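You operate a simulated robot arm through the tools that you are given. There is no shell and no other tool. Be economical: measure what you need, move in short steps, check, and stop when the job is done.

The job below is to be done with a simulated two-armed robot. You get a single attempt, and the scene is never put back.

TASK
Wash the oily pin at its chart heat and rack it.
Fine: one run; stand it on the drip rack; leave the lid open and the platform up. Set down upright: what you pick out. Where these are worked on the way, their far stop is far enough and under half their travel is too little: tank platform.
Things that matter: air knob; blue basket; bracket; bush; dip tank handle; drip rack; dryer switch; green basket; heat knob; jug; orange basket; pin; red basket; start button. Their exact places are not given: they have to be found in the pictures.

The check looks at the end state, three seconds after you hand in, the way a careful person would. Anything else that was tipped, shoved, dropped, spilled or broken makes it a failure. A push-on lid holds only when it is set on centred and level and pressed home; a screw cap is set on level and turned clockwise until tight.

THE ROBOT
Two 7-joint arms with fingered hands on one trunk, on a base that drives. Base frame: it is fixed to the floor where the robot stands at the start and does not move with it; the origin is under the middle of the robot, x ahead of it, y to its left, z up. Readings come in mm, degrees, newtons and seconds.
The left shoulder is at the start at [73, 154, 1384], the right one opposite. With the tool pointing down near the work surface each hand reaches from about 100 to 800 mm from the robot's upright axis, wherever it stands, measured 20 degrees to its own side. Places, roughly: air knob [300, -1600, 900]; bracket, bush, pin [500, -1500, 1000]; dip tank handle [300, -500, 1000]; drip rack [400, 300, 900]; dryer switch [300, -1300, 900]; heat knob [400, -300, 1100]; jug [250, -1250, 1000]; start button [500, -300, 1000]; tank lid [700, -100, 1200]; tank platform [500, -100, 1000]; tank switch [300, -300, 1000]; tap lever [600, -1000, 1000]; teal bottle [500, -1250, 1000]; time knob [300, 0, 900]; top of the tank platform [500, -100, 1000]; wash tank handle [300, 0, 1000]. Payload 4 kg a hand.
The TCP of each hand is the grasp point between the finger pads, 30 mm short of the fingertips. In the tool frame z runs along the fingers and y along their closing line. The gripper opens to 104 mm. The gripper's body begins 35 mm behind the TCP. The gripper is a hand of 3 fingers: y runs from the thumb to the fingers, the wrist lies at [-15, -104, -178] in the tool frame, and closing takes about 1.5 s.
Orientation is that of the tool frame in the base frame, as a unit quaternion [x, y, z, w]. With the fingers straight down and the wrist toward the robot, the tool's x, y and z point along [0, 1, 0], [1, 0, 0] and [0, 0, -1] of the base frame.

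THE INTERFACE
- The arms move only by the tool servo_tool. It takes "left_motion", "right_motion" or both (then of equal length, played together; a hand with none holds still); each is a list of rows, each a list of 2 entries, a list of its own where there are three numbers: the shift along the tool's x, y, z in mm, then the turn, a rotation vector about the tool's x, y, z in degrees. In form: [[[tx, ty, tz], [wx, wy, wz]], ...]. A call has 1 to 12 rows; each row is the pose to reach, as a shift and turn from the pose commanded when the call began, along the tool's axes at that moment. "left_hand" and "right_hand" are, for a hand that has rows, the finger opening in mm, from 0 to 104, set as the call begins (left out, the last holds). Rows are played at 5 a second. More than 50 mm and 8.6 degrees between two rows, or a gripper value outside its range, and nothing of the call is played. A pose out of reach is approached as far as the arm can. The call stops where the force on the tool passes 70 N (or 10 N more than at its start, if that is more) or the arm is blocked; 0.2 s more then pass. The fingers move at their own pace (about 153 mm/s each) and stop on an object; they squeeze with about 32 N. The grip force told is the motor's: it shows also when the fingers shut on nothing. Time passes only in rows, and 0.2 s behind the last, so rows that repeat a pose let the fingers close. The reply holds the time, the measured pose of the TCP, the force on the tool along the base axes, the opening and the grip force, in the units named above and with some noise, with the torque about the TCP (base axes, N m) and any sound that the robot's microphone picked up, and new pictures: "pictures" is both (left out), scene, wrist or none (wrist: the cameras of the hands that moved).
- Cameras (640 x 400 px; columns grow to the right, rows downward): "scene" is now at [142.7, -13.9, 1612]; the picture's right is [-0.12, -0.99, -0.00], its down [-0.58, 0.07, -0.81] and it looks along [0.81, -0.10, -0.58] (base axes); focal length 214 px, centre (320, 200). "left" rides on the left gripper at [-64, -94, -117] in its tool frame; the picture's right is [-0.72, -0.33, 0.61], its down [0.64, -0.65, 0.40] and it looks along [0.27, 0.68, 0.68] (tool axes); focal length 238 px, centre (320, 200). "right" rides on the right gripper at [64, -94, -117] in its tool frame; the picture's right is [-0.72, 0.33, -0.61], its down [-0.64, -0.65, 0.40] and it looks along [-0.27, 0.68, 0.68] (tool axes); focal length 238 px, centre (320, 200).
- lift_body(by): slides the trunk up (or, below 0, down) by that many mm; the arms and the scene camera ride with it, the base frame stays. It gives what a move gives, with no picture.
- steer(legs): drives the robot by 1 to 6 legs, each [ahead, left, turn to the left] in mm, mm and degrees, along the robot's own axes; the way and the turn of a leg run together, so that a leg with both is an arc; at most 1500 mm and 180 degrees a leg. The arms and the cameras ride along, it lands a little off, and it stops where it bumps. It gives what a move gives, and a new picture of the scene camera.
- move_fingers(index, middle, thumb_bend, thumb_turn, hand): sets how far each is bent, from 0 (flat) to 1 (curled in); at 0.3 the hand is open as for a grip, at 0.7 the pads meet at the TCP. One left out holds its place. A second passes; each finger stops where it meets its share of the squeeze, and holds until it gets a number again. A gripper value or a shape takes the hand back. It gives what a move gives, with no picture; readings hold the bend of each and the force on the fingers (four entries, about 0 where the hand has none), thumb and palm. thumb_turn goes from beside the hand (0) to across from the fingers (1), as for a grip.
- preshape(shape, hand): the hand has 3 fingers and takes this shape, open, in about a second: jaw (thumb against the fingers, like two jaws); tri (thumb and two fingers); tip (a fingertip pinch); poke (one finger out to press); point (the index stretched); flat (the hand flat); cup (the hand cupped); fist (a fist). The gripper value then closes the fingers along that shape, each until it touches; the sizes above hold for jaw. It gives what a move gives, with no picture.
- head_to(pan, tilt): turns the head with the scene camera to pan (to the left, within 86 degrees either way) and tilt (down, from -29 to 69), counted from straight ahead of the robot. It gives what a move gives, and a new picture of the scene camera.
- probe_pixels(camera, pixels): for up to 12 pixels [column, row] of the newest picture of that camera ("zoom" is the newest enlarged one), the place [x, y, z] in the base frame of the surface seen there, good to about 2 mm. No time passes.
- enlarge(camera, box): a new picture of the part [left, top, right, bottom] of that camera's present view, enlarged. No time passes.
- hand_in(): hands the job in; it is judged then, once.

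Work in short steps. Measure before you move; look again where a grasp or a placing could have gone wrong, and mend it. You have 80 turns and 260 pictures in all, those below and enlarged ones among them. Open the grippers and draw the arms clear of the work before you hand the job in, unless the task says otherwise.

The tools are called after "Request:" as name(argument=value, ...) on one line, values as JSON. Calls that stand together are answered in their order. servo_tool: Moves the arms, as the interface text tells. Its arguments: {"type":"object","properties":{"left_motion":{"type":"array"},"left_hand":{"type":"number"},"right_motion":{"type":"array"},"right_hand":{"type":"number"},"pictures":{"type":"string","enum":["both","scene","wrist","none"]}},"required":[]} The other tools are called the same way: lift_body (by) slides the trunk up or down; preshape (shape, hand) gives the hand a shape; move_fingers (index, middle, thumb_bend, thumb_turn, hand) moves the fingers one by one; steer (legs) drives the base; head_to (pan, tilt) turns the head that bears the scene camera; probe_pixels (camera, pixels) gives the place of the surface under pixels of a picture; enlarge (camera, box) takes an enlarged picture of a part of a camera's view; hand_in () hands the job in.

At the start:

```text
clock: 0.0
left_position: [618.9, 144.7, 1560.2]
left_tool_rot: [0.708, 0.706, 0.0, -0.001]
left_force: [0.3, 0.2, -0.3]
left_torque: [0.04, -0.02, 0.03]
left_grip_width: 103.7
left_finger_force: 0.1
left_shape: jaw
left_bend: [0.3, 0.3, 0.3, 0.98]
left_finger forces: [0.1, 0.0, 0.0, 0.1, 0.1, 0.0]
right_position: [429.9, -374.8, 1597.1]
right_tool_rot: [0.707, 0.707, 0.0, -0.001]
right_force: [-0.2, 0.6, 0.8]
right_torque: [0.0, -0.01, -0.01]
right_grip_width: 103.6
right_finger_force: 0.0
right_shape: jaw
right_bend: [0.3, 0.3, 0.3, 0.98]
right_finger forces: [0.1, 0.1, 0.0, 0.1, 0.0, 0.1]
trunk travel left (down, up): [-800.0, 140.0]
robot x, y, heading: [-3.3, 1.7, -0.1]
head pan, tilt: [-7.1, 35.4]
```

scene: 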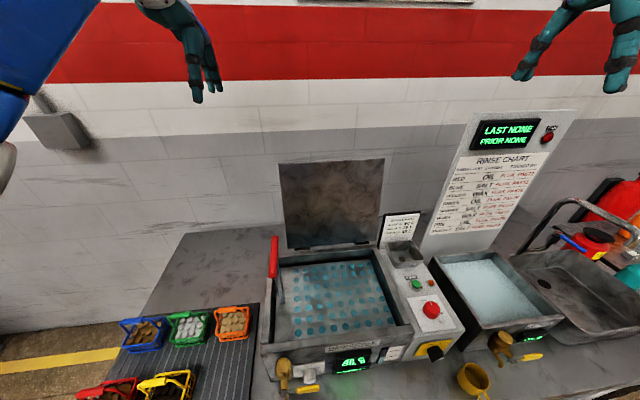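
right: 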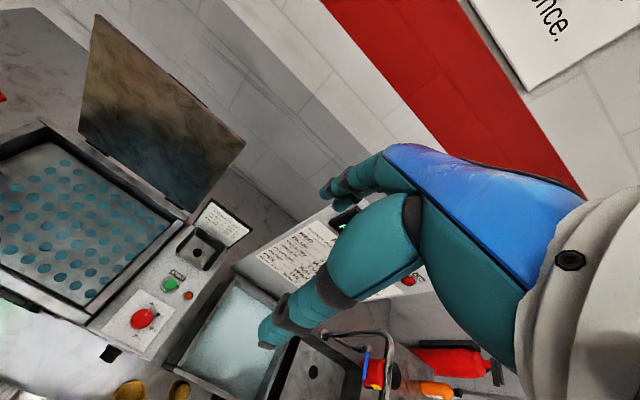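
left: 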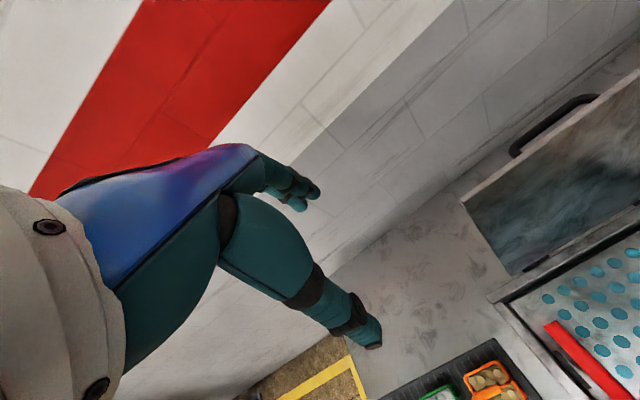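

The scene shows the tank, a rinse chart at about (490,180) and the panel at (430,300). I enlarge them to read.

Request:
enlarge(camera="scene", box=[420, 100, 580, 260])

Request:
enlarge(camera="scene", box=[340, 200, 480, 290])

Request:
enlarge(camera="scene", box=[250, 230, 470, 400])

Request:
enlarge(camera="scene", box=[60, 290, 270, 400])

Request:
head_to(pan=-60, tilt=35)

```text
2.50 times, centred on (500, 180) of scene
```

zoom: 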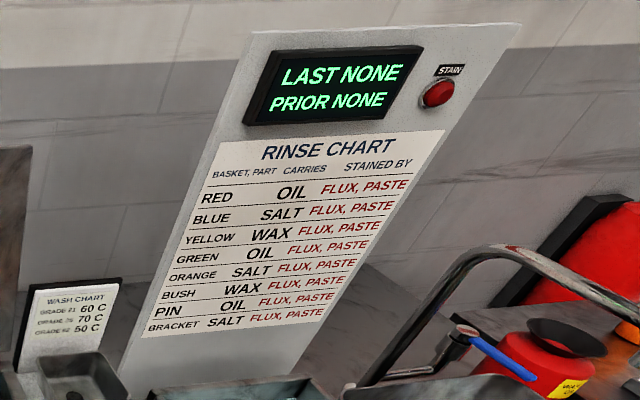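

```text
4.44 times, centred on (410, 245) of scene
```

zoom: 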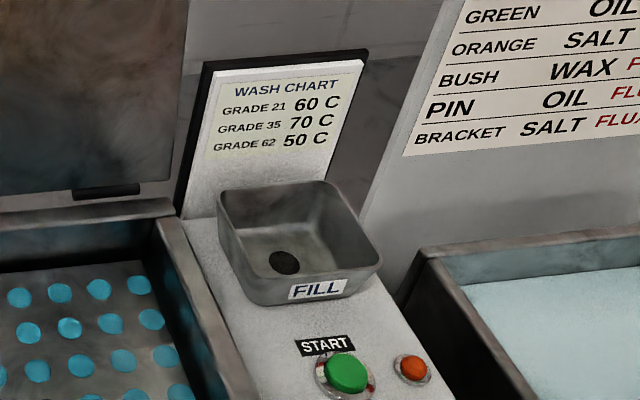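

```text
2.35 times, centred on (360, 315) of scene
```

zoom: 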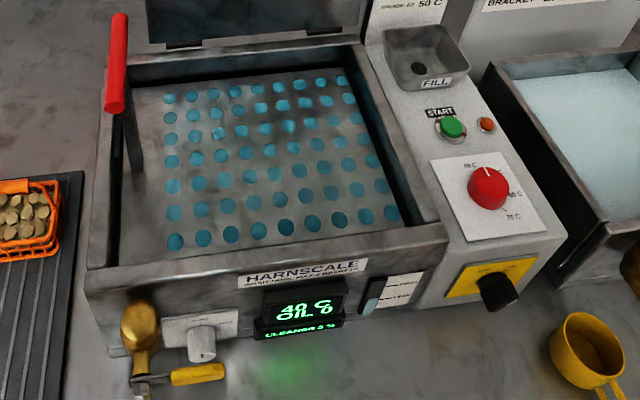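

```text
3.05 times, centred on (165, 345) of scene
```

zoom: 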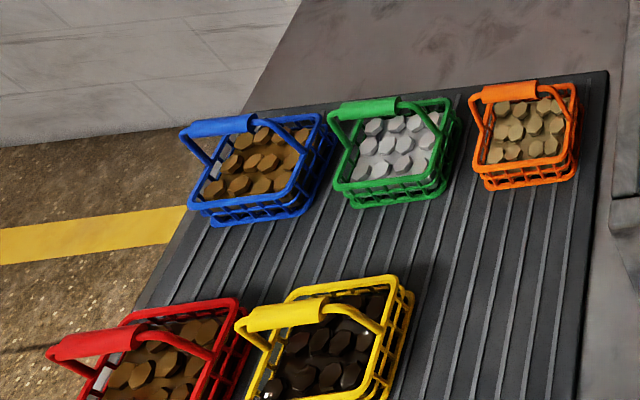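

```text
clock: 1.2
left_position: [616.8, 143.8, 1562.1]
left_tool_rot: [0.708, 0.706, 0.0, 0.0]
left_force: [0.1, -0.2, -0.2]
left_torque: [0.01, 0.0, 0.01]
left_grip_width: 103.6
left_finger_force: 0.1
left_shape: jaw
left_bend: [0.3, 0.3, 0.3, 0.98]
left_finger forces: [0.0, 0.1, 0.0, 0.0, 0.0, 0.0]
right_position: [425.1, -375.6, 1596.8]
right_tool_rot: [0.707, 0.707, 0.001, 0.0]
right_force: [-0.7, 0.0, -1.4]
right_torque: [0.01, 0.0, -0.02]
right_grip_width: 103.5
right_finger_force: 0.1
right_shape: jaw
right_bend: [0.3, 0.3, 0.3, 0.98]
right_finger forces: [0.0, 0.0, 0.0, 0.1, 0.0, 0.1]
trunk travel left (down, up): [-800.0, 140.0]
robot x, y, heading: [-2.2, 4.0, 0.1]
head pan, tilt: [-60.0, 35.0]
```

scene: 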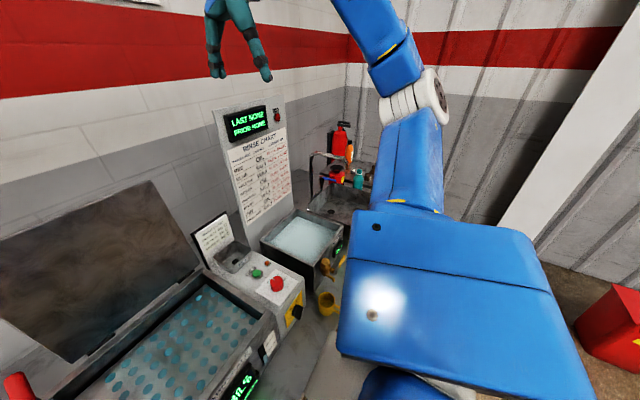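

The right arm hides the far bench. I turn the head back and read the tank's small labels first.

Request:
head_to(pan=-15, tilt=50)

Request:
enlarge(camera="scene", box=[280, 210, 420, 300])

Request:
enlarge(camera="scene", box=[180, 230, 340, 330])

Request:
enlarge(camera="scene", box=[400, 190, 560, 290])

```text
clock: 2.3
left_position: [617.2, 144.0, 1561.5]
left_tool_rot: [0.707, 0.707, 0.001, 0.0]
left_force: [-0.6, -0.4, 0.0]
left_torque: [0.0, -0.03, 0.02]
left_grip_width: 103.7
left_finger_force: 0.0
left_shape: jaw
left_bend: [0.3, 0.3, 0.3, 0.98]
left_finger forces: [0.1, 0.0, 0.0, 0.0, 0.1, 0.1]
right_position: [428.2, -374.8, 1596.2]
right_tool_rot: [0.707, 0.707, 0.002, 0.0]
right_force: [-0.4, -1.1, 0.5]
right_torque: [0.01, -0.03, -0.01]
right_grip_width: 103.8
right_finger_force: 0.1
right_shape: jaw
right_bend: [0.3, 0.3, 0.3, 0.98]
right_finger forces: [0.0, 0.1, 0.0, 0.0, 0.0, 0.0]
trunk travel left (down, up): [-800.0, 140.0]
robot x, y, heading: [1.0, 0.8, -0.0]
head pan, tilt: [-15.0, 50.0]
```

scene: 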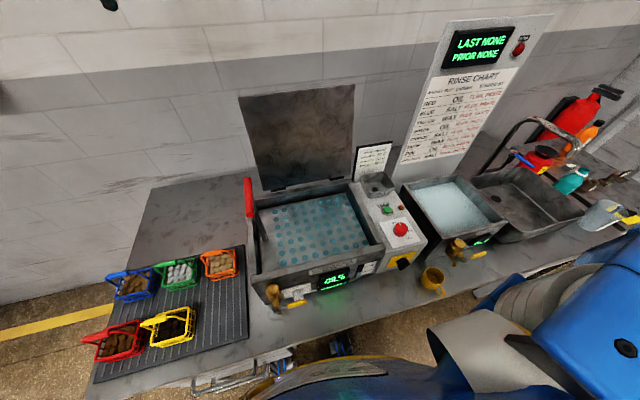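

```text
4.44 times, centred on (350, 255) of scene
```

zoom: 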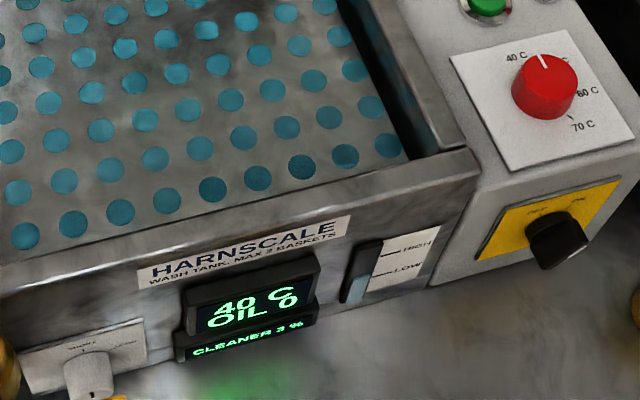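

```text
4.00 times, centred on (260, 280) of scene
```

zoom: 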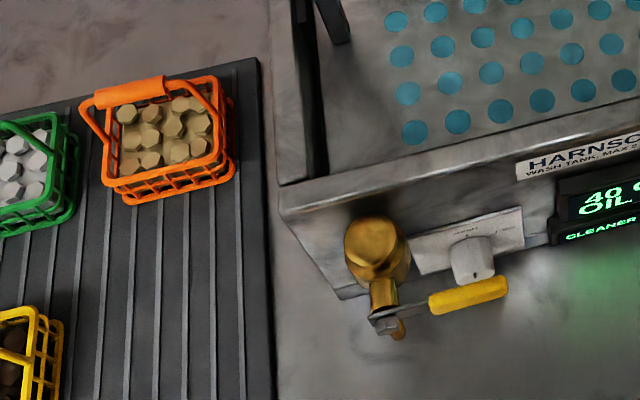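

```text
4.00 times, centred on (480, 240) of scene
```

zoom: 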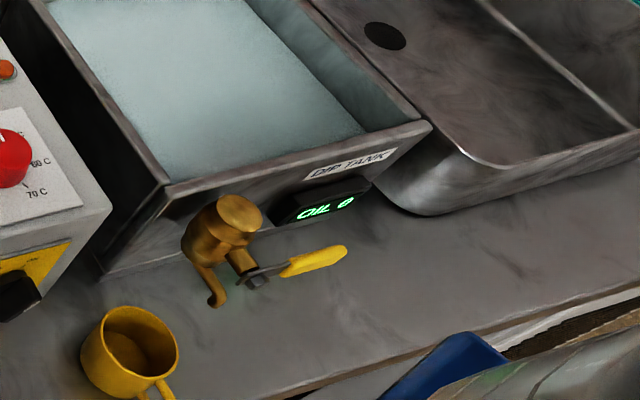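

I lower the trunk 200 mm to read the tank's front panel more directly (hands stay above 1330 mm, over the lid).

Request:
lift_body(by=-200)

Request:
head_to(pan=-20, tilt=45)

Request:
enlarge(camera="scene", box=[170, 210, 330, 310])

Request:
enlarge(camera="scene", box=[310, 190, 450, 280])

```text
clock: 4.5
left_position: [618.1, 144.1, 1361.9]
left_tool_rot: [0.708, 0.706, 0.0, 0.001]
left_force: [0.3, 0.2, 0.4]
left_torque: [0.03, 0.0, 0.0]
left_grip_width: 103.8
left_finger_force: 0.2
left_shape: jaw
left_bend: [0.3, 0.3, 0.3, 0.98]
left_finger forces: [0.1, 0.0, 0.0, 0.1, 0.0, 0.0]
right_position: [427.0, -375.4, 1397.9]
right_tool_rot: [0.707, 0.708, 0.002, 0.0]
right_force: [0.8, 0.0, 0.5]
right_torque: [0.0, -0.03, -0.02]
right_grip_width: 103.6
right_finger_force: 0.0
right_shape: jaw
right_bend: [0.3, 0.3, 0.3, 0.98]
right_finger forces: [0.0, 0.0, 0.0, 0.0, 0.0, 0.0]
trunk travel left (down, up): [-600.0, 340.0]
robot x, y, heading: [0.5, -1.5, 0.2]
head pan, tilt: [-15.0, 50.0]
```

```text
clock: 5.2
left_position: [617.5, 143.6, 1362.4]
left_tool_rot: [0.707, 0.707, 0.001, 0.0]
left_force: [0.8, 0.8, 0.5]
left_torque: [0.01, 0.0, 0.02]
left_grip_width: 103.4
left_finger_force: 0.0
left_shape: jaw
left_bend: [0.3, 0.3, 0.3, 0.98]
left_finger forces: [0.0, 0.0, 0.0, 0.0, 0.0, 0.1]
right_position: [427.0, -375.6, 1396.4]
right_tool_rot: [0.707, 0.707, 0.001, 0.0]
right_force: [-0.2, -0.4, -0.8]
right_torque: [0.0, -0.01, 0.02]
right_grip_width: 103.7
right_finger_force: 0.1
right_shape: jaw
right_bend: [0.3, 0.3, 0.3, 0.98]
right_finger forces: [0.0, 0.0, 0.0, 0.1, 0.1, 0.1]
trunk travel left (down, up): [-600.0, 340.0]
robot x, y, heading: [-3.6, -0.1, -0.0]
head pan, tilt: [-20.0, 45.0]
```

scene: 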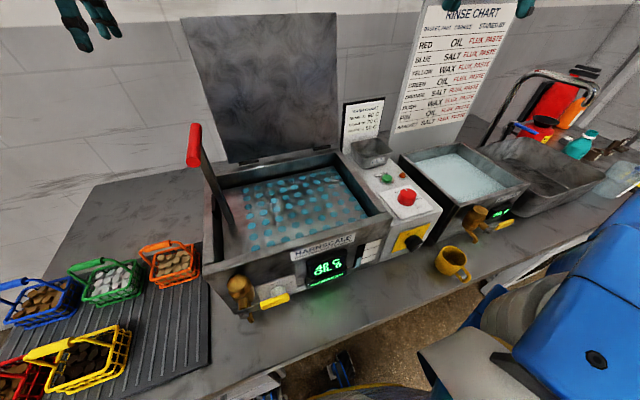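

```text
4.00 times, centred on (250, 260) of scene
```

zoom: 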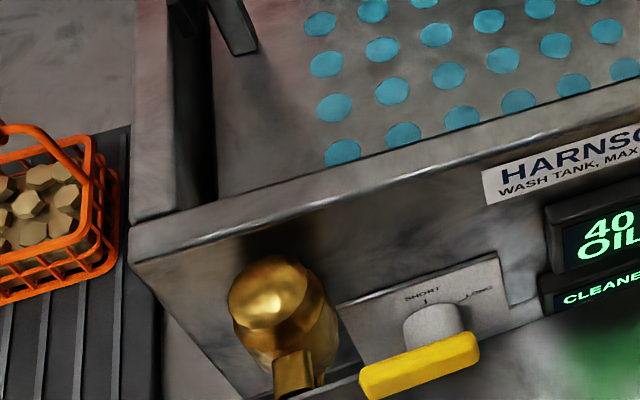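

```text
4.44 times, centred on (380, 235) of scene
```

zoom: 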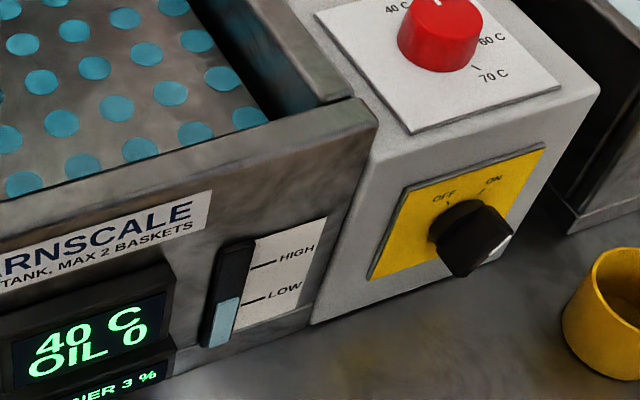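

Display reads 40 C, OIL 0, CLEANER 3 %; the gauge at zoom (225,320) sits about at/below LOW. I probe key points now before going to look at the right-hand bench.

Request:
probe_pixels(camera="scene", pixels=[[408, 196], [386, 177], [415, 243], [193, 145], [217, 210], [280, 291], [300, 200], [265, 235], [345, 205], [370, 150], [440, 185], [455, 265]])

Request:
lift_body(by=250)

Request:
steer(legs=[[0, -800, 0]])

Request:
head_to(pan=-45, tilt=45)

```text
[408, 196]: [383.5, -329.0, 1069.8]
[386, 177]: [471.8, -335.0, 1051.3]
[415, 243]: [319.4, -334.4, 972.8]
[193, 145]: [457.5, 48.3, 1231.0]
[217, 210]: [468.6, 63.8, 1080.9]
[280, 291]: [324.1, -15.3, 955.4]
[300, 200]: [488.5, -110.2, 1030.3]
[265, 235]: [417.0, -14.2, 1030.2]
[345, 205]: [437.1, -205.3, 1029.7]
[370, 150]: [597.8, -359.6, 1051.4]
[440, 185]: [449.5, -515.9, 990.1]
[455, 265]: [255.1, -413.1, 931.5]
```

```text
clock: 7.8
left_position: [616.9, 144.3, 1611.9]
left_tool_rot: [0.707, 0.707, 0.002, 0.0]
left_force: [0.3, -0.2, -0.5]
left_torque: [-0.02, 0.01, -0.01]
left_grip_width: 103.8
left_finger_force: 0.1
left_shape: jaw
left_bend: [0.3, 0.3, 0.3, 0.98]
left_finger forces: [0.0, 0.0, 0.0, 0.1, 0.1, 0.1]
right_position: [426.0, -375.8, 1647.7]
right_tool_rot: [0.708, 0.706, 0.001, 0.0]
right_force: [-0.1, -0.2, 0.4]
right_torque: [0.04, 0.01, 0.02]
right_grip_width: 103.6
right_finger_force: 0.1
right_shape: jaw
right_bend: [0.3, 0.3, 0.3, 0.98]
right_finger forces: [0.0, 0.0, 0.1, 0.0, 0.1, 0.0]
trunk travel left (down, up): [-850.0, 90.0]
robot x, y, heading: [0.9, -2.7, -0.1]
head pan, tilt: [-20.0, 45.0]
```

```text
clock: 12.0
left_position: [618.7, -638.8, 1610.9]
left_tool_rot: [0.706, 0.708, -0.002, 0.001]
left_force: [0.3, -0.5, -0.5]
left_torque: [-0.04, 0.04, 0.0]
left_grip_width: 103.8
left_finger_force: 0.2
left_shape: jaw
left_bend: [0.3, 0.3, 0.3, 0.98]
left_finger forces: [0.0, 0.0, 0.0, 0.0, 0.0, 0.1]
right_position: [428.8, -1157.6, 1648.9]
right_tool_rot: [0.706, 0.708, 0.0, 0.002]
right_force: [-0.6, -0.1, -0.1]
right_torque: [0.01, 0.0, -0.03]
right_grip_width: 103.6
right_finger_force: 0.1
right_shape: jaw
right_bend: [0.3, 0.3, 0.3, 0.98]
right_finger forces: [0.1, 0.1, 0.1, 0.0, 0.1, 0.1]
trunk travel left (down, up): [-850.0, 90.0]
robot x, y, heading: [3.0, -792.9, 0.3]
head pan, tilt: [-20.0, 45.0]
```

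scene: 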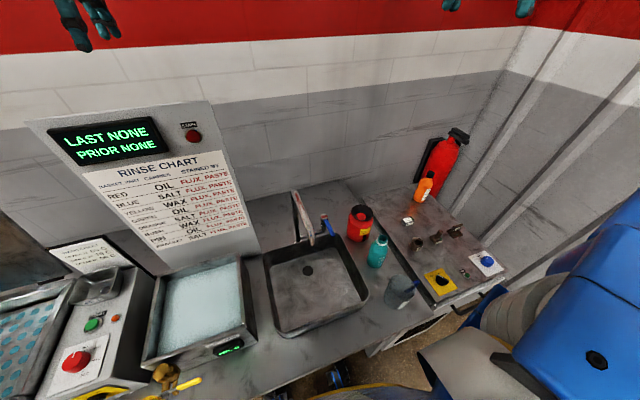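

```text
clock: 12.9
left_position: [616.0, -641.2, 1612.2]
left_tool_rot: [0.706, 0.708, 0.0, 0.0]
left_force: [0.5, 0.0, -1.0]
left_torque: [-0.01, -0.02, 0.01]
left_grip_width: 103.4
left_finger_force: 0.1
left_shape: jaw
left_bend: [0.3, 0.3, 0.3, 0.98]
left_finger forces: [0.1, 0.0, 0.0, 0.0, 0.0, 0.1]
right_position: [427.1, -1162.4, 1648.6]
right_tool_rot: [0.706, 0.709, 0.001, 0.002]
right_force: [-0.3, 0.1, -1.0]
right_torque: [-0.03, 0.02, 0.0]
right_grip_width: 103.6
right_finger_force: 0.0
right_shape: jaw
right_bend: [0.3, 0.3, 0.3, 0.98]
right_finger forces: [0.1, 0.0, 0.0, 0.0, 0.0, 0.1]
trunk travel left (down, up): [-850.0, 90.0]
robot x, y, heading: [2.3, -790.6, -0.1]
head pan, tilt: [-45.0, 45.0]
```

scene: 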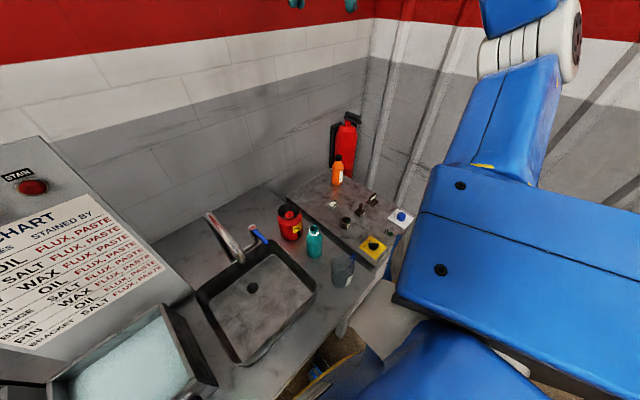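

The dryer top carries the parts near (355,210). I zoom into them, the bottles and jug.

Request:
enlarge(camera="scene", box=[320, 175, 420, 240])

Request:
enlarge(camera="scene", box=[265, 190, 365, 290])

Request:
probe_pixels(camera="scene", pixels=[[346, 221], [360, 211], [373, 199], [333, 204], [372, 244], [314, 232], [342, 262], [337, 168], [345, 235]])

```text
6.15 times, centred on (370, 208) of scene
```

zoom: 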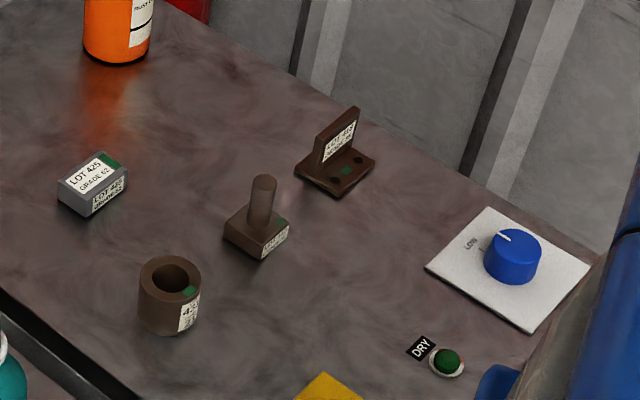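

```text
4.00 times, centred on (315, 240) of scene
```

zoom: 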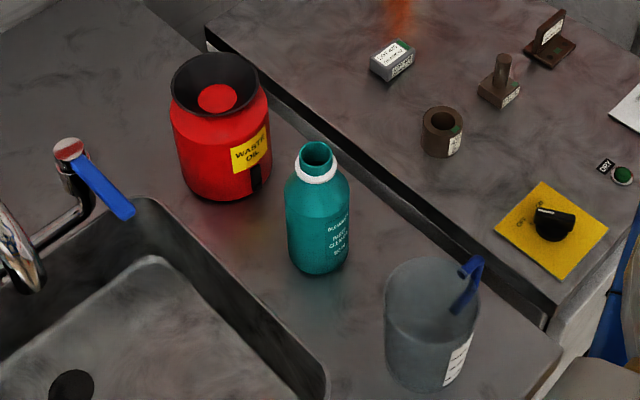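

```text
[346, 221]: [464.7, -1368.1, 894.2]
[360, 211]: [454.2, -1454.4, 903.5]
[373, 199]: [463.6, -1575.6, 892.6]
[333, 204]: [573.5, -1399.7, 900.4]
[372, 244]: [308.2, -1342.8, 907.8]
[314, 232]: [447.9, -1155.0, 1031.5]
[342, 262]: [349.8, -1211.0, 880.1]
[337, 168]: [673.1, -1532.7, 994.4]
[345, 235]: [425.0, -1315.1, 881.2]
```

The parts carry lot labels, and a grey block says LOT 425 GRADE 62. I zoom harder on each label.

Request:
enlarge(camera="scene", box=[350, 200, 372, 216])

Request:
enlarge(camera="scene", box=[366, 190, 382, 202])

Request:
enlarge(camera="scene", box=[326, 196, 342, 212])

Request:
enlarge(camera="scene", box=[308, 225, 388, 285])

Request:
probe_pixels(camera="scene", pixels=[[361, 204], [356, 211], [362, 215], [342, 262], [336, 255], [370, 239]])

```text
16.00 times, centred on (361, 208) of scene
```

zoom: 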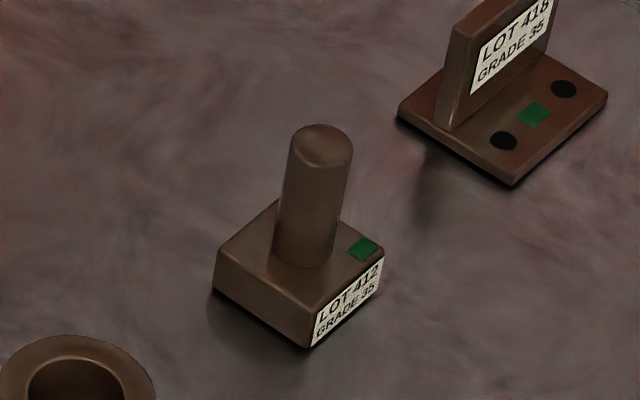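

```text
16.00 times, centred on (374, 196) of scene
```

zoom: 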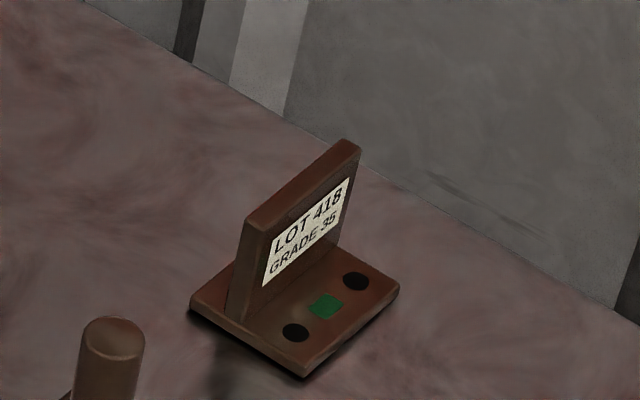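

```text
16.00 times, centred on (334, 204) of scene
```

zoom: 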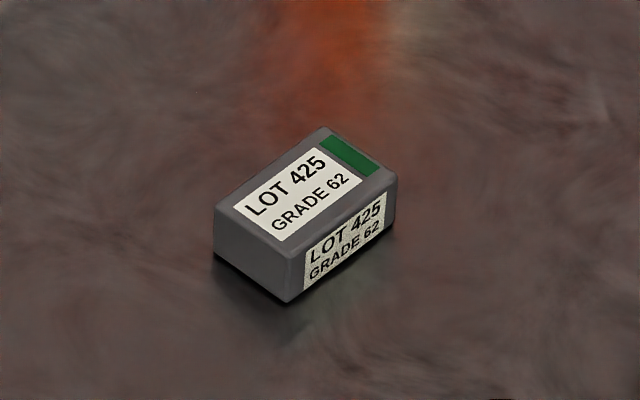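

```text
6.67 times, centred on (348, 255) of scene
```

zoom: 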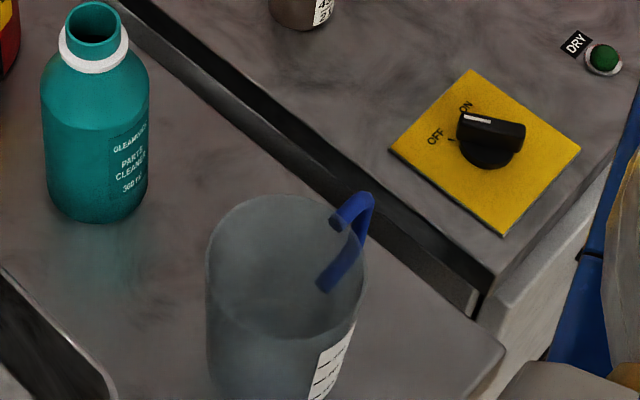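

```text
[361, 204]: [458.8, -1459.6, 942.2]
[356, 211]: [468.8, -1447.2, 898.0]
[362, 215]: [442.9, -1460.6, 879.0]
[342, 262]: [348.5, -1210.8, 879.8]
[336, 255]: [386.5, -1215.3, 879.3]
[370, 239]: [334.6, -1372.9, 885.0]
```

Pin label: LOT 412, GRADE 35 → 70 C. The pin stands at about (457,-1457), base z≈875, top 942. I drive 300 further right, lower the trunk and look down.

Request:
steer(legs=[[0, -310, 0]])

Request:
lift_body(by=-200)

Request:
head_to(pan=-30, tilt=50)

```text
clock: 15.0
left_position: [507.2, -860.9, 1638.1]
left_tool_rot: [0.7, 0.713, 0.003, 0.034]
left_force: [0.4, -0.2, 5.2]
left_torque: [0.03, 0.23, 0.04]
left_grip_width: 104.0
left_finger_force: 0.1
left_shape: jaw
left_bend: [0.3, 0.3, 0.3, 0.97]
left_finger forces: [0.0, 0.1, 0.1, 0.0, 0.0, 0.0]
right_position: [322.2, -1383.9, 1684.4]
right_tool_rot: [0.696, 0.717, 0.006, 0.036]
right_force: [-2.1, -0.1, -0.2]
right_torque: [0.08, -0.21, 0.12]
right_grip_width: 103.8
right_finger_force: 0.0
right_shape: jaw
right_bend: [0.3, 0.3, 0.3, 0.98]
right_finger forces: [0.0, 0.0, 0.0, 0.0, 0.1, 0.1]
trunk travel left (down, up): [-850.0, 90.0]
robot x, y, heading: [-33.4, -1082.3, 1.0]
head pan, tilt: [-45.0, 45.0]
```

scene: 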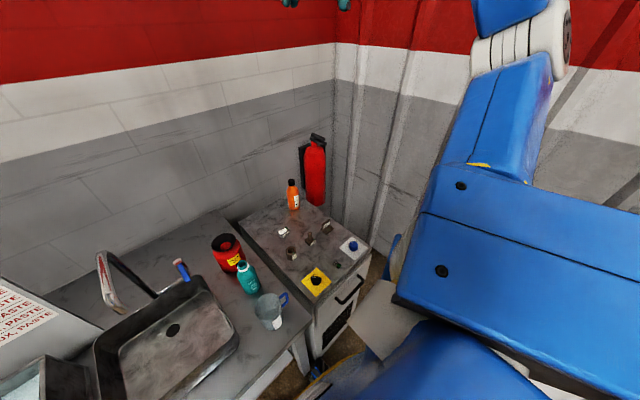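

```text
clock: 17.1
left_position: [566.4, -915.0, 1419.1]
left_tool_rot: [0.701, 0.713, 0.001, 0.008]
left_force: [-1.3, 0.6, 0.0]
left_torque: [-0.01, -0.02, -0.03]
left_grip_width: 104.0
left_finger_force: 0.1
left_shape: jaw
left_bend: [0.3, 0.3, 0.3, 0.97]
left_finger forces: [0.0, 0.0, 0.0, 0.0, 0.1, 0.1]
right_position: [381.3, -1437.1, 1459.2]
right_tool_rot: [0.699, 0.715, 0.003, 0.011]
right_force: [-0.3, 0.5, 0.7]
right_torque: [-0.02, 0.01, -0.01]
right_grip_width: 104.1
right_finger_force: 0.1
right_shape: jaw
right_bend: [0.3, 0.3, 0.3, 0.98]
right_finger forces: [0.0, 0.0, 0.1, 0.0, 0.0, 0.1]
trunk travel left (down, up): [-650.0, 290.0]
robot x, y, heading: [-43.0, -1077.8, 0.8]
head pan, tilt: [-45.0, 45.0]
```

```text
clock: 17.9
left_position: [576.2, -914.9, 1412.5]
left_tool_rot: [0.702, 0.712, -0.003, 0.005]
left_force: [0.9, 0.4, 0.5]
left_torque: [0.03, 0.02, -0.03]
left_grip_width: 104.0
left_finger_force: 0.1
left_shape: jaw
left_bend: [0.3, 0.3, 0.3, 0.97]
left_finger forces: [0.0, 0.1, 0.0, 0.0, 0.0, 0.0]
right_position: [391.3, -1436.4, 1453.0]
right_tool_rot: [0.7, 0.714, -0.001, 0.008]
right_force: [-0.4, 0.8, 0.0]
right_torque: [0.03, -0.04, 0.01]
right_grip_width: 104.0
right_finger_force: 0.2
right_shape: jaw
right_bend: [0.3, 0.3, 0.3, 0.98]
right_finger forces: [0.1, 0.0, 0.0, 0.0, 0.0, 0.0]
trunk travel left (down, up): [-650.0, 290.0]
robot x, y, heading: [-42.0, -1083.2, 0.4]
head pan, tilt: [-30.0, 50.0]
```

scene: 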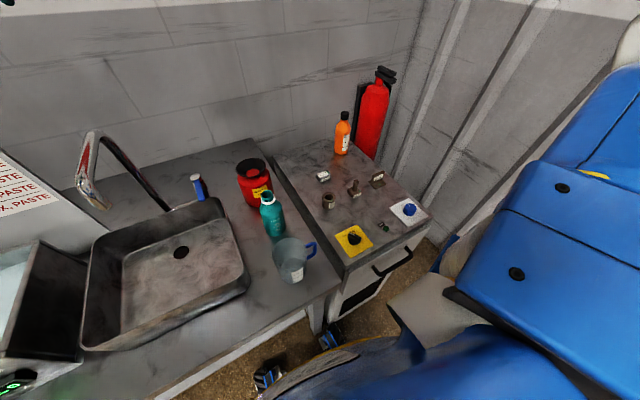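

The base seems to have nudged something (x moved to -42). Parts still stand; I probe the pin and neighbours again.

Request:
enlarge(camera="scene", box=[310, 160, 400, 220])

Request:
enlarge(camera="scene", box=[240, 100, 440, 380])

Request:
probe_pixels(camera="scene", pixels=[[354, 183], [354, 193], [328, 200], [377, 184], [323, 175], [268, 195], [290, 240]])

```text
6.67 times, centred on (355, 190) of scene
```

zoom: 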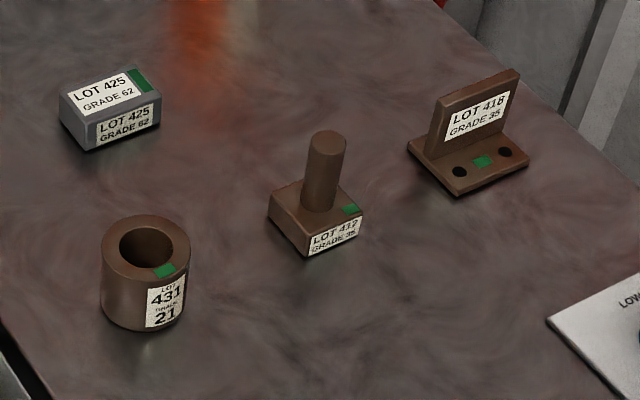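

```text
1.43 times, centred on (340, 240) of scene
```

zoom: 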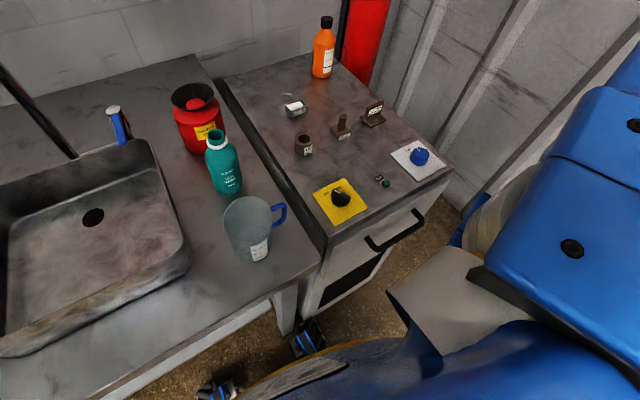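

```text
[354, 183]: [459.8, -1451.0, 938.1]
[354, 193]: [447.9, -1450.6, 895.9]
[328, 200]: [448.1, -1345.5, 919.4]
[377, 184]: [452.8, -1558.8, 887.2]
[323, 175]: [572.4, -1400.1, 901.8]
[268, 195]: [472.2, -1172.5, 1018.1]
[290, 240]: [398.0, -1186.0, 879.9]
```

I probe precise points on the shaft via a fresh zoom.

Request:
enlarge(camera="scene", box=[340, 170, 372, 202])

Request:
probe_pixels(camera="scene", pixels=[[359, 180], [359, 181], [358, 186], [357, 190], [352, 188], [363, 190], [360, 196], [357, 178]])

```text
12.50 times, centred on (356, 186) of scene
```

zoom: 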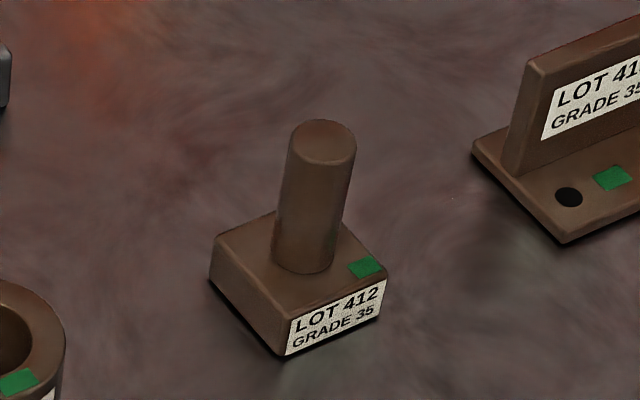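

```text
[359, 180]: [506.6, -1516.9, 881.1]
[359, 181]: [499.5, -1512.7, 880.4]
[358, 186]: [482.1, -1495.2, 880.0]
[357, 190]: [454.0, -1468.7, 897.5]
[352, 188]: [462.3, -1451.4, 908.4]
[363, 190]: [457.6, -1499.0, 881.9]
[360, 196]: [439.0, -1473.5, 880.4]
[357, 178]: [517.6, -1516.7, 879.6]
```

Request:
probe_pixels(camera="zoom", pixels=[[322, 125], [322, 158], [295, 140], [350, 142], [300, 268], [275, 220], [345, 200], [215, 240], [290, 310], [380, 270], [290, 350]])

```text
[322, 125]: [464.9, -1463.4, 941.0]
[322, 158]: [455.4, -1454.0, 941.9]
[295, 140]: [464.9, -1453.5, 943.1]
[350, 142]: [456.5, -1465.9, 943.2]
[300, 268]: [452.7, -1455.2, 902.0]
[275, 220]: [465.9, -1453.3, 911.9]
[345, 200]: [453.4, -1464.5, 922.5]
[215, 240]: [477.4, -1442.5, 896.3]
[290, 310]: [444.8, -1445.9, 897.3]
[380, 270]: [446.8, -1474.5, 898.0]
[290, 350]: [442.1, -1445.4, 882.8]
```

Shaft centre ≈ (461,-1459), base top 898, top 942. I lower the right hand above it to z≈1050 first.

Request:
servo_tool(right_motion=[[[-8, 20, 45], [0, 0, 0]], [[-16, 45, 90], [0, 0, 0]], [[-23, 70, 135], [0, 0, 0]], [[-23, 70, 180], [0, 0, 0]], [[-23, 70, 230], [0, 0, 0]], [[-23, 70, 280], [0, 0, 0]], [[-23, 70, 330], [0, 0, 0]], [[-23, 70, 370], [0, 0, 0]], [[-23, 70, 400], [0, 0, 0]]], right_hand=104)

```text
refused: row 2 steps farther than a row can; nothing moved
```

Request:
servo_tool(right_motion=[[[-6, 18, 38], [0, 0, 0]], [[-12, 36, 78], [0, 0, 0]], [[-18, 54, 118], [0, 0, 0]], [[-23, 70, 158], [0, 0, 0]], [[-23, 70, 205], [0, 0, 0]], [[-23, 70, 250], [0, 0, 0]], [[-23, 70, 295], [0, 0, 0]], [[-23, 70, 340], [0, 0, 0]], [[-23, 70, 380], [0, 0, 0]], [[-23, 70, 400], [0, 0, 0]]], right_hand=104)

```text
clock: 20.1
left_position: [575.2, -919.1, 1413.6]
left_tool_rot: [0.702, 0.712, 0.0, 0.004]
left_force: [-0.2, -0.8, 0.1]
left_torque: [-0.02, -0.03, -0.04]
left_grip_width: 104.1
left_finger_force: 0.1
left_shape: jaw
left_bend: [0.3, 0.3, 0.3, 0.97]
left_finger forces: [0.0, 0.0, 0.0, 0.0, 0.0, 0.0]
right_position: [465.7, -1464.8, 1053.4]
right_tool_rot: [0.701, 0.714, 0.001, 0.007]
right_force: [-0.7, 0.8, -0.6]
right_torque: [-0.03, -0.01, -0.01]
right_grip_width: 103.8
right_finger_force: 0.1
right_shape: jaw
right_bend: [0.3, 0.3, 0.3, 0.98]
right_finger forces: [0.1, 0.0, 0.0, 0.1, 0.0, 0.0]
trunk travel left (down, up): [-650.0, 290.0]
robot x, y, heading: [-40.7, -1083.7, 0.5]
head pan, tilt: [-30.0, 50.0]
```

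scene: 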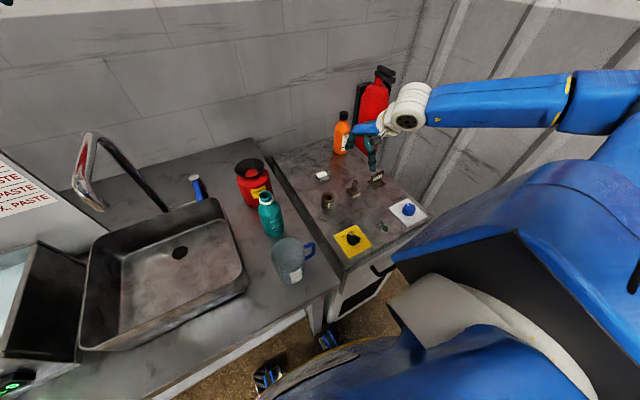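
right: 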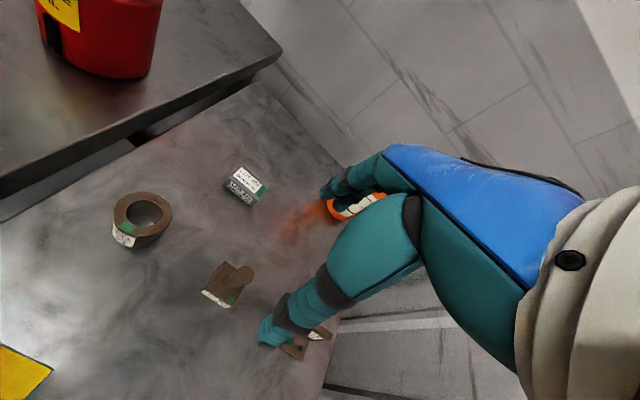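

The wrist view matches prediction: shaft at (245,272). I descend to z≈932 with a small correction, then close.

Request:
servo_tool(right_motion=[[[7, -6, 30], [0, 0, 0]], [[7, -6, 60], [0, 0, 0]], [[7, -6, 90], [0, 0, 0]], [[7, -6, 110], [0, 0, 0]], [[7, -6, 121], [0, 0, 0]]], right_hand=104)

```text
clock: 21.3
left_position: [575.5, -918.3, 1414.3]
left_tool_rot: [0.702, 0.712, -0.001, 0.005]
left_force: [-1.4, 0.7, -0.3]
left_torque: [-0.07, -0.14, -0.04]
left_grip_width: 103.9
left_finger_force: 0.1
left_shape: jaw
left_bend: [0.3, 0.3, 0.3, 0.97]
left_finger forces: [0.0, 0.1, 0.1, 0.0, 0.1, 0.0]
right_position: [459.9, -1457.9, 932.8]
right_tool_rot: [0.7, 0.714, 0.002, 0.007]
right_force: [1.5, 1.6, -2.6]
right_torque: [-0.15, 0.08, -0.03]
right_grip_width: 104.2
right_finger_force: 0.1
right_shape: jaw
right_bend: [0.3, 0.3, 0.3, 0.98]
right_finger forces: [0.1, 0.0, 0.1, 0.0, 0.0, 0.0]
trunk travel left (down, up): [-650.0, 290.0]
robot x, y, heading: [-45.2, -1080.1, 0.6]
head pan, tilt: [-30.0, 50.0]
```

scene: 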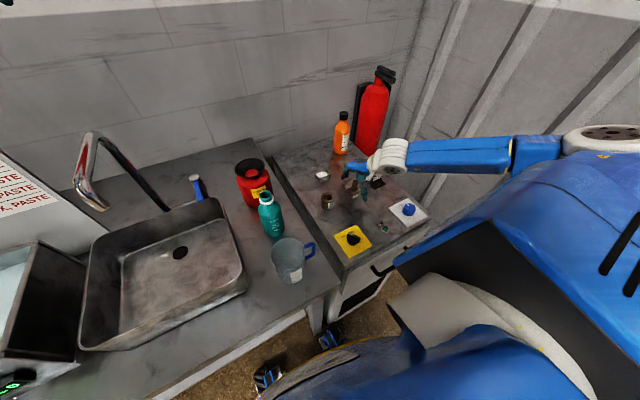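
right: 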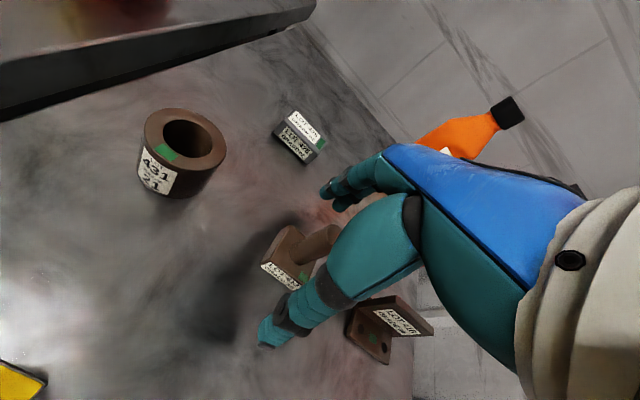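

The shaft lies between the fingers; bracket clear. I close the hand.

Request:
servo_tool(right_motion=[[[0, 0, 0], [0, 0, 0]], [[0, 0, 0], [0, 0, 0]], [[0, 0, 0], [0, 0, 0]], [[0, 0, 0], [0, 0, 0]], [[0, 0, 0], [0, 0, 0]], [[0, 0, 0], [0, 0, 0]], [[0, 0, 0], [0, 0, 0]], [[0, 0, 0], [0, 0, 0]]], right_hand=0, pictures="wrist")

```text
clock: 23.1
left_position: [575.1, -918.4, 1414.6]
left_tool_rot: [0.702, 0.712, 0.0, 0.006]
left_force: [0.5, -0.5, -0.3]
left_torque: [-0.01, 0.02, 0.02]
left_grip_width: 103.8
left_finger_force: 0.0
left_shape: jaw
left_bend: [0.3, 0.3, 0.3, 0.97]
left_finger forces: [0.1, 0.0, 0.0, 0.0, 0.1, 0.0]
right_position: [458.7, -1458.7, 931.6]
right_tool_rot: [0.7, 0.714, 0.001, 0.006]
right_force: [0.4, -0.3, 0.2]
right_torque: [0.03, -0.04, 0.0]
right_grip_width: 8.6
right_finger_force: 32.1
right_shape: jaw
right_bend: [0.71, 0.7, 0.74, 1.0]
right_finger forces: [20.0, 9.4, 0.0, 0.0, 28.1, 0.0]
trunk travel left (down, up): [-650.0, 290.0]
robot x, y, heading: [-42.9, -1084.9, 0.7]
head pan, tilt: [-30.0, 50.0]
```

right: 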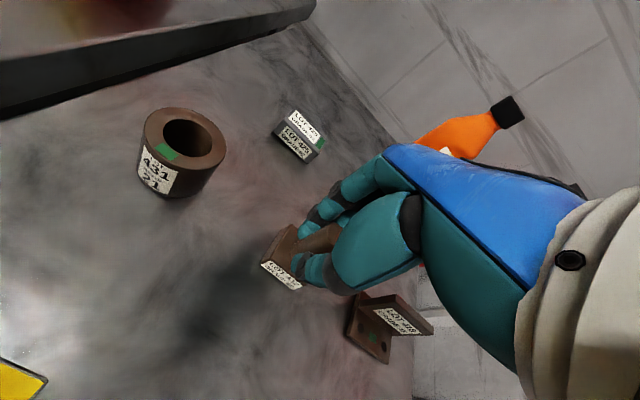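

Gripped (8.6 mm reading, 32 N). I lift slowly and look.

Request:
servo_tool(right_motion=[[[0, 0, -20], [0, 0, 0]], [[0, 0, -60], [0, 0, 0]], [[0, 0, -105], [0, 0, 0]], [[0, 0, -150], [0, 0, 0]], [[0, 0, -195], [0, 0, 0]], [[0, 0, -240], [0, 0, 0]], [[0, 0, -285], [0, 0, 0]], [[0, 0, -330], [0, 0, 0]], [[0, 0, -370], [0, 0, 0]]], right_hand=0)

```text
clock: 25.1
left_position: [578.2, -920.5, 1414.1]
left_tool_rot: [0.702, 0.712, -0.001, 0.004]
left_force: [-0.1, 0.2, 0.0]
left_torque: [-0.01, 0.03, -0.02]
left_grip_width: 104.2
left_finger_force: 0.0
left_shape: jaw
left_bend: [0.3, 0.3, 0.3, 0.97]
left_finger forces: [0.0, 0.0, 0.0, 0.1, 0.0, 0.1]
right_position: [460.2, -1457.2, 1305.1]
right_tool_rot: [0.701, 0.714, 0.001, 0.006]
right_force: [-0.1, 0.0, -3.1]
right_torque: [0.03, -0.01, 0.01]
right_grip_width: 8.7
right_finger_force: 32.2
right_shape: jaw
right_bend: [0.71, 0.7, 0.74, 1.0]
right_finger forces: [20.5, 10.1, 0.1, 0.0, 27.8, 0.1]
trunk travel left (down, up): [-650.0, 290.0]
robot x, y, heading: [-36.6, -1083.8, 0.6]
head pan, tilt: [-30.0, 50.0]
```

scene: 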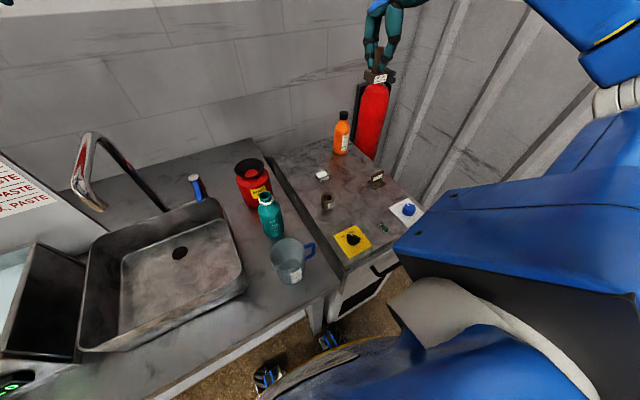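
right: 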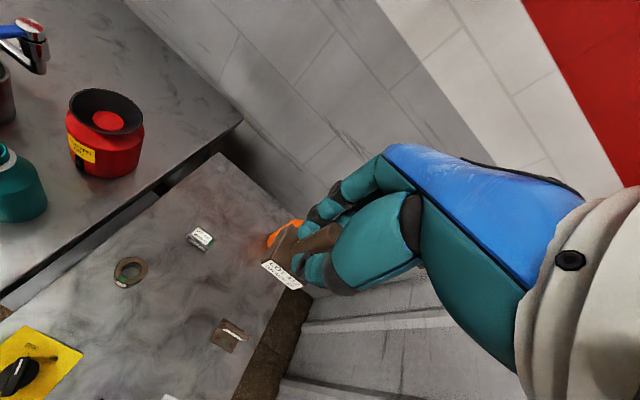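

Pin held, and the rest undisturbed. I check the faucet height, raise the trunk 150 and drive back left.

Request:
probe_pixels(camera="scene", pixels=[[92, 137], [80, 180], [268, 195]])

Request:
lift_body(by=150)

Request:
steer(legs=[[0, 1083, 0]])

Request:
head_to(pan=-10, tilt=45)

```text
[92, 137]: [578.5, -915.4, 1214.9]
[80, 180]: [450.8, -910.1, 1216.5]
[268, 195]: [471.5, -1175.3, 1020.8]
```

```text
clock: 26.9
left_position: [576.1, -919.6, 1565.2]
left_tool_rot: [0.702, 0.712, -0.001, 0.006]
left_force: [0.5, 0.4, -1.2]
left_torque: [0.01, 0.03, -0.01]
left_grip_width: 103.9
left_finger_force: 0.1
left_shape: jaw
left_bend: [0.3, 0.3, 0.3, 0.97]
left_finger forces: [0.0, 0.0, 0.1, 0.1, 0.1, 0.0]
right_position: [457.7, -1455.9, 1457.4]
right_tool_rot: [0.7, 0.714, 0.0, 0.007]
right_force: [-0.2, -0.8, -3.0]
right_torque: [0.02, -0.01, -0.02]
right_grip_width: 8.8
right_finger_force: 32.2
right_shape: jaw
right_bend: [0.71, 0.7, 0.74, 1.0]
right_finger forces: [20.7, 10.4, 0.1, 0.1, 27.9, 0.0]
trunk travel left (down, up): [-800.0, 140.0]
robot x, y, heading: [-42.8, -1083.3, 0.7]
head pan, tilt: [-30.0, 50.0]
```

```text
clock: 32.5
left_position: [573.0, 163.1, 1562.8]
left_tool_rot: [0.704, 0.71, 0.0, 0.002]
left_force: [0.4, -0.7, 0.8]
left_torque: [0.02, -0.01, 0.01]
left_grip_width: 103.8
left_finger_force: 0.0
left_shape: jaw
left_bend: [0.3, 0.3, 0.3, 0.97]
left_finger forces: [0.0, 0.0, 0.0, 0.0, 0.0, 0.0]
right_position: [450.7, -374.9, 1452.9]
right_tool_rot: [0.701, 0.713, 0.002, 0.005]
right_force: [0.0, 1.0, -3.2]
right_torque: [0.02, 0.03, 0.01]
right_grip_width: 8.7
right_finger_force: 32.2
right_shape: jaw
right_bend: [0.71, 0.7, 0.74, 1.0]
right_finger forces: [20.8, 10.6, 0.1, 0.0, 27.8, 0.0]
trunk travel left (down, up): [-800.0, 140.0]
robot x, y, heading: [-44.3, 8.1, 0.5]
head pan, tilt: [-30.0, 50.0]
```

scene: 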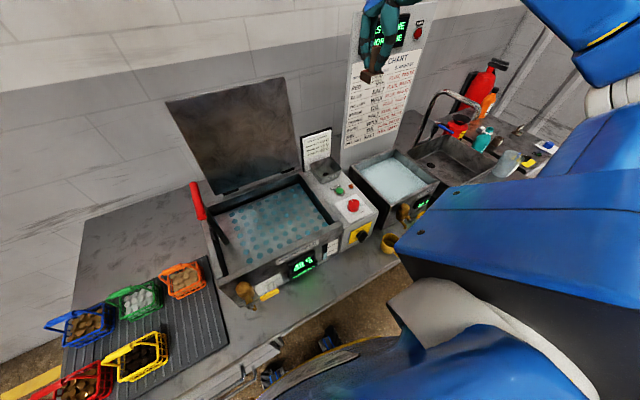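

```text
clock: 33.3
left_position: [571.1, 165.5, 1564.0]
left_tool_rot: [0.704, 0.71, 0.0, 0.003]
left_force: [0.8, -0.2, -0.4]
left_torque: [0.02, 0.0, 0.0]
left_grip_width: 103.9
left_finger_force: 0.0
left_shape: jaw
left_bend: [0.3, 0.3, 0.3, 0.97]
left_finger forces: [0.0, 0.1, 0.0, 0.1, 0.0, 0.0]
right_position: [449.3, -371.1, 1453.7]
right_tool_rot: [0.702, 0.712, 0.001, 0.006]
right_force: [0.2, 0.1, -2.9]
right_torque: [0.01, 0.03, 0.03]
right_grip_width: 8.6
right_finger_force: 31.9
right_shape: jaw
right_bend: [0.71, 0.7, 0.74, 1.0]
right_finger forces: [20.9, 10.7, 0.0, 0.1, 28.0, 0.0]
trunk travel left (down, up): [-800.0, 140.0]
robot x, y, heading: [-48.5, 10.7, 0.5]
head pan, tilt: [-10.0, 45.0]
```

scene: 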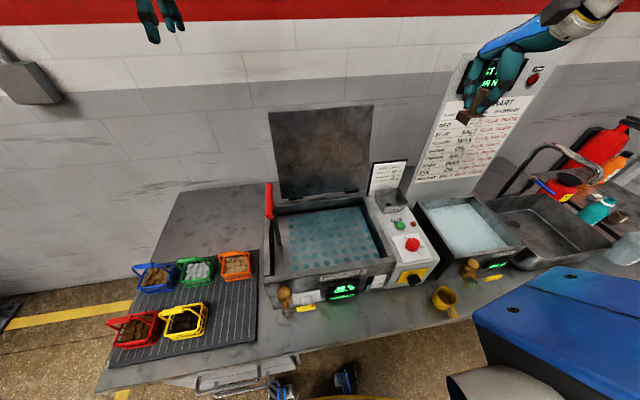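

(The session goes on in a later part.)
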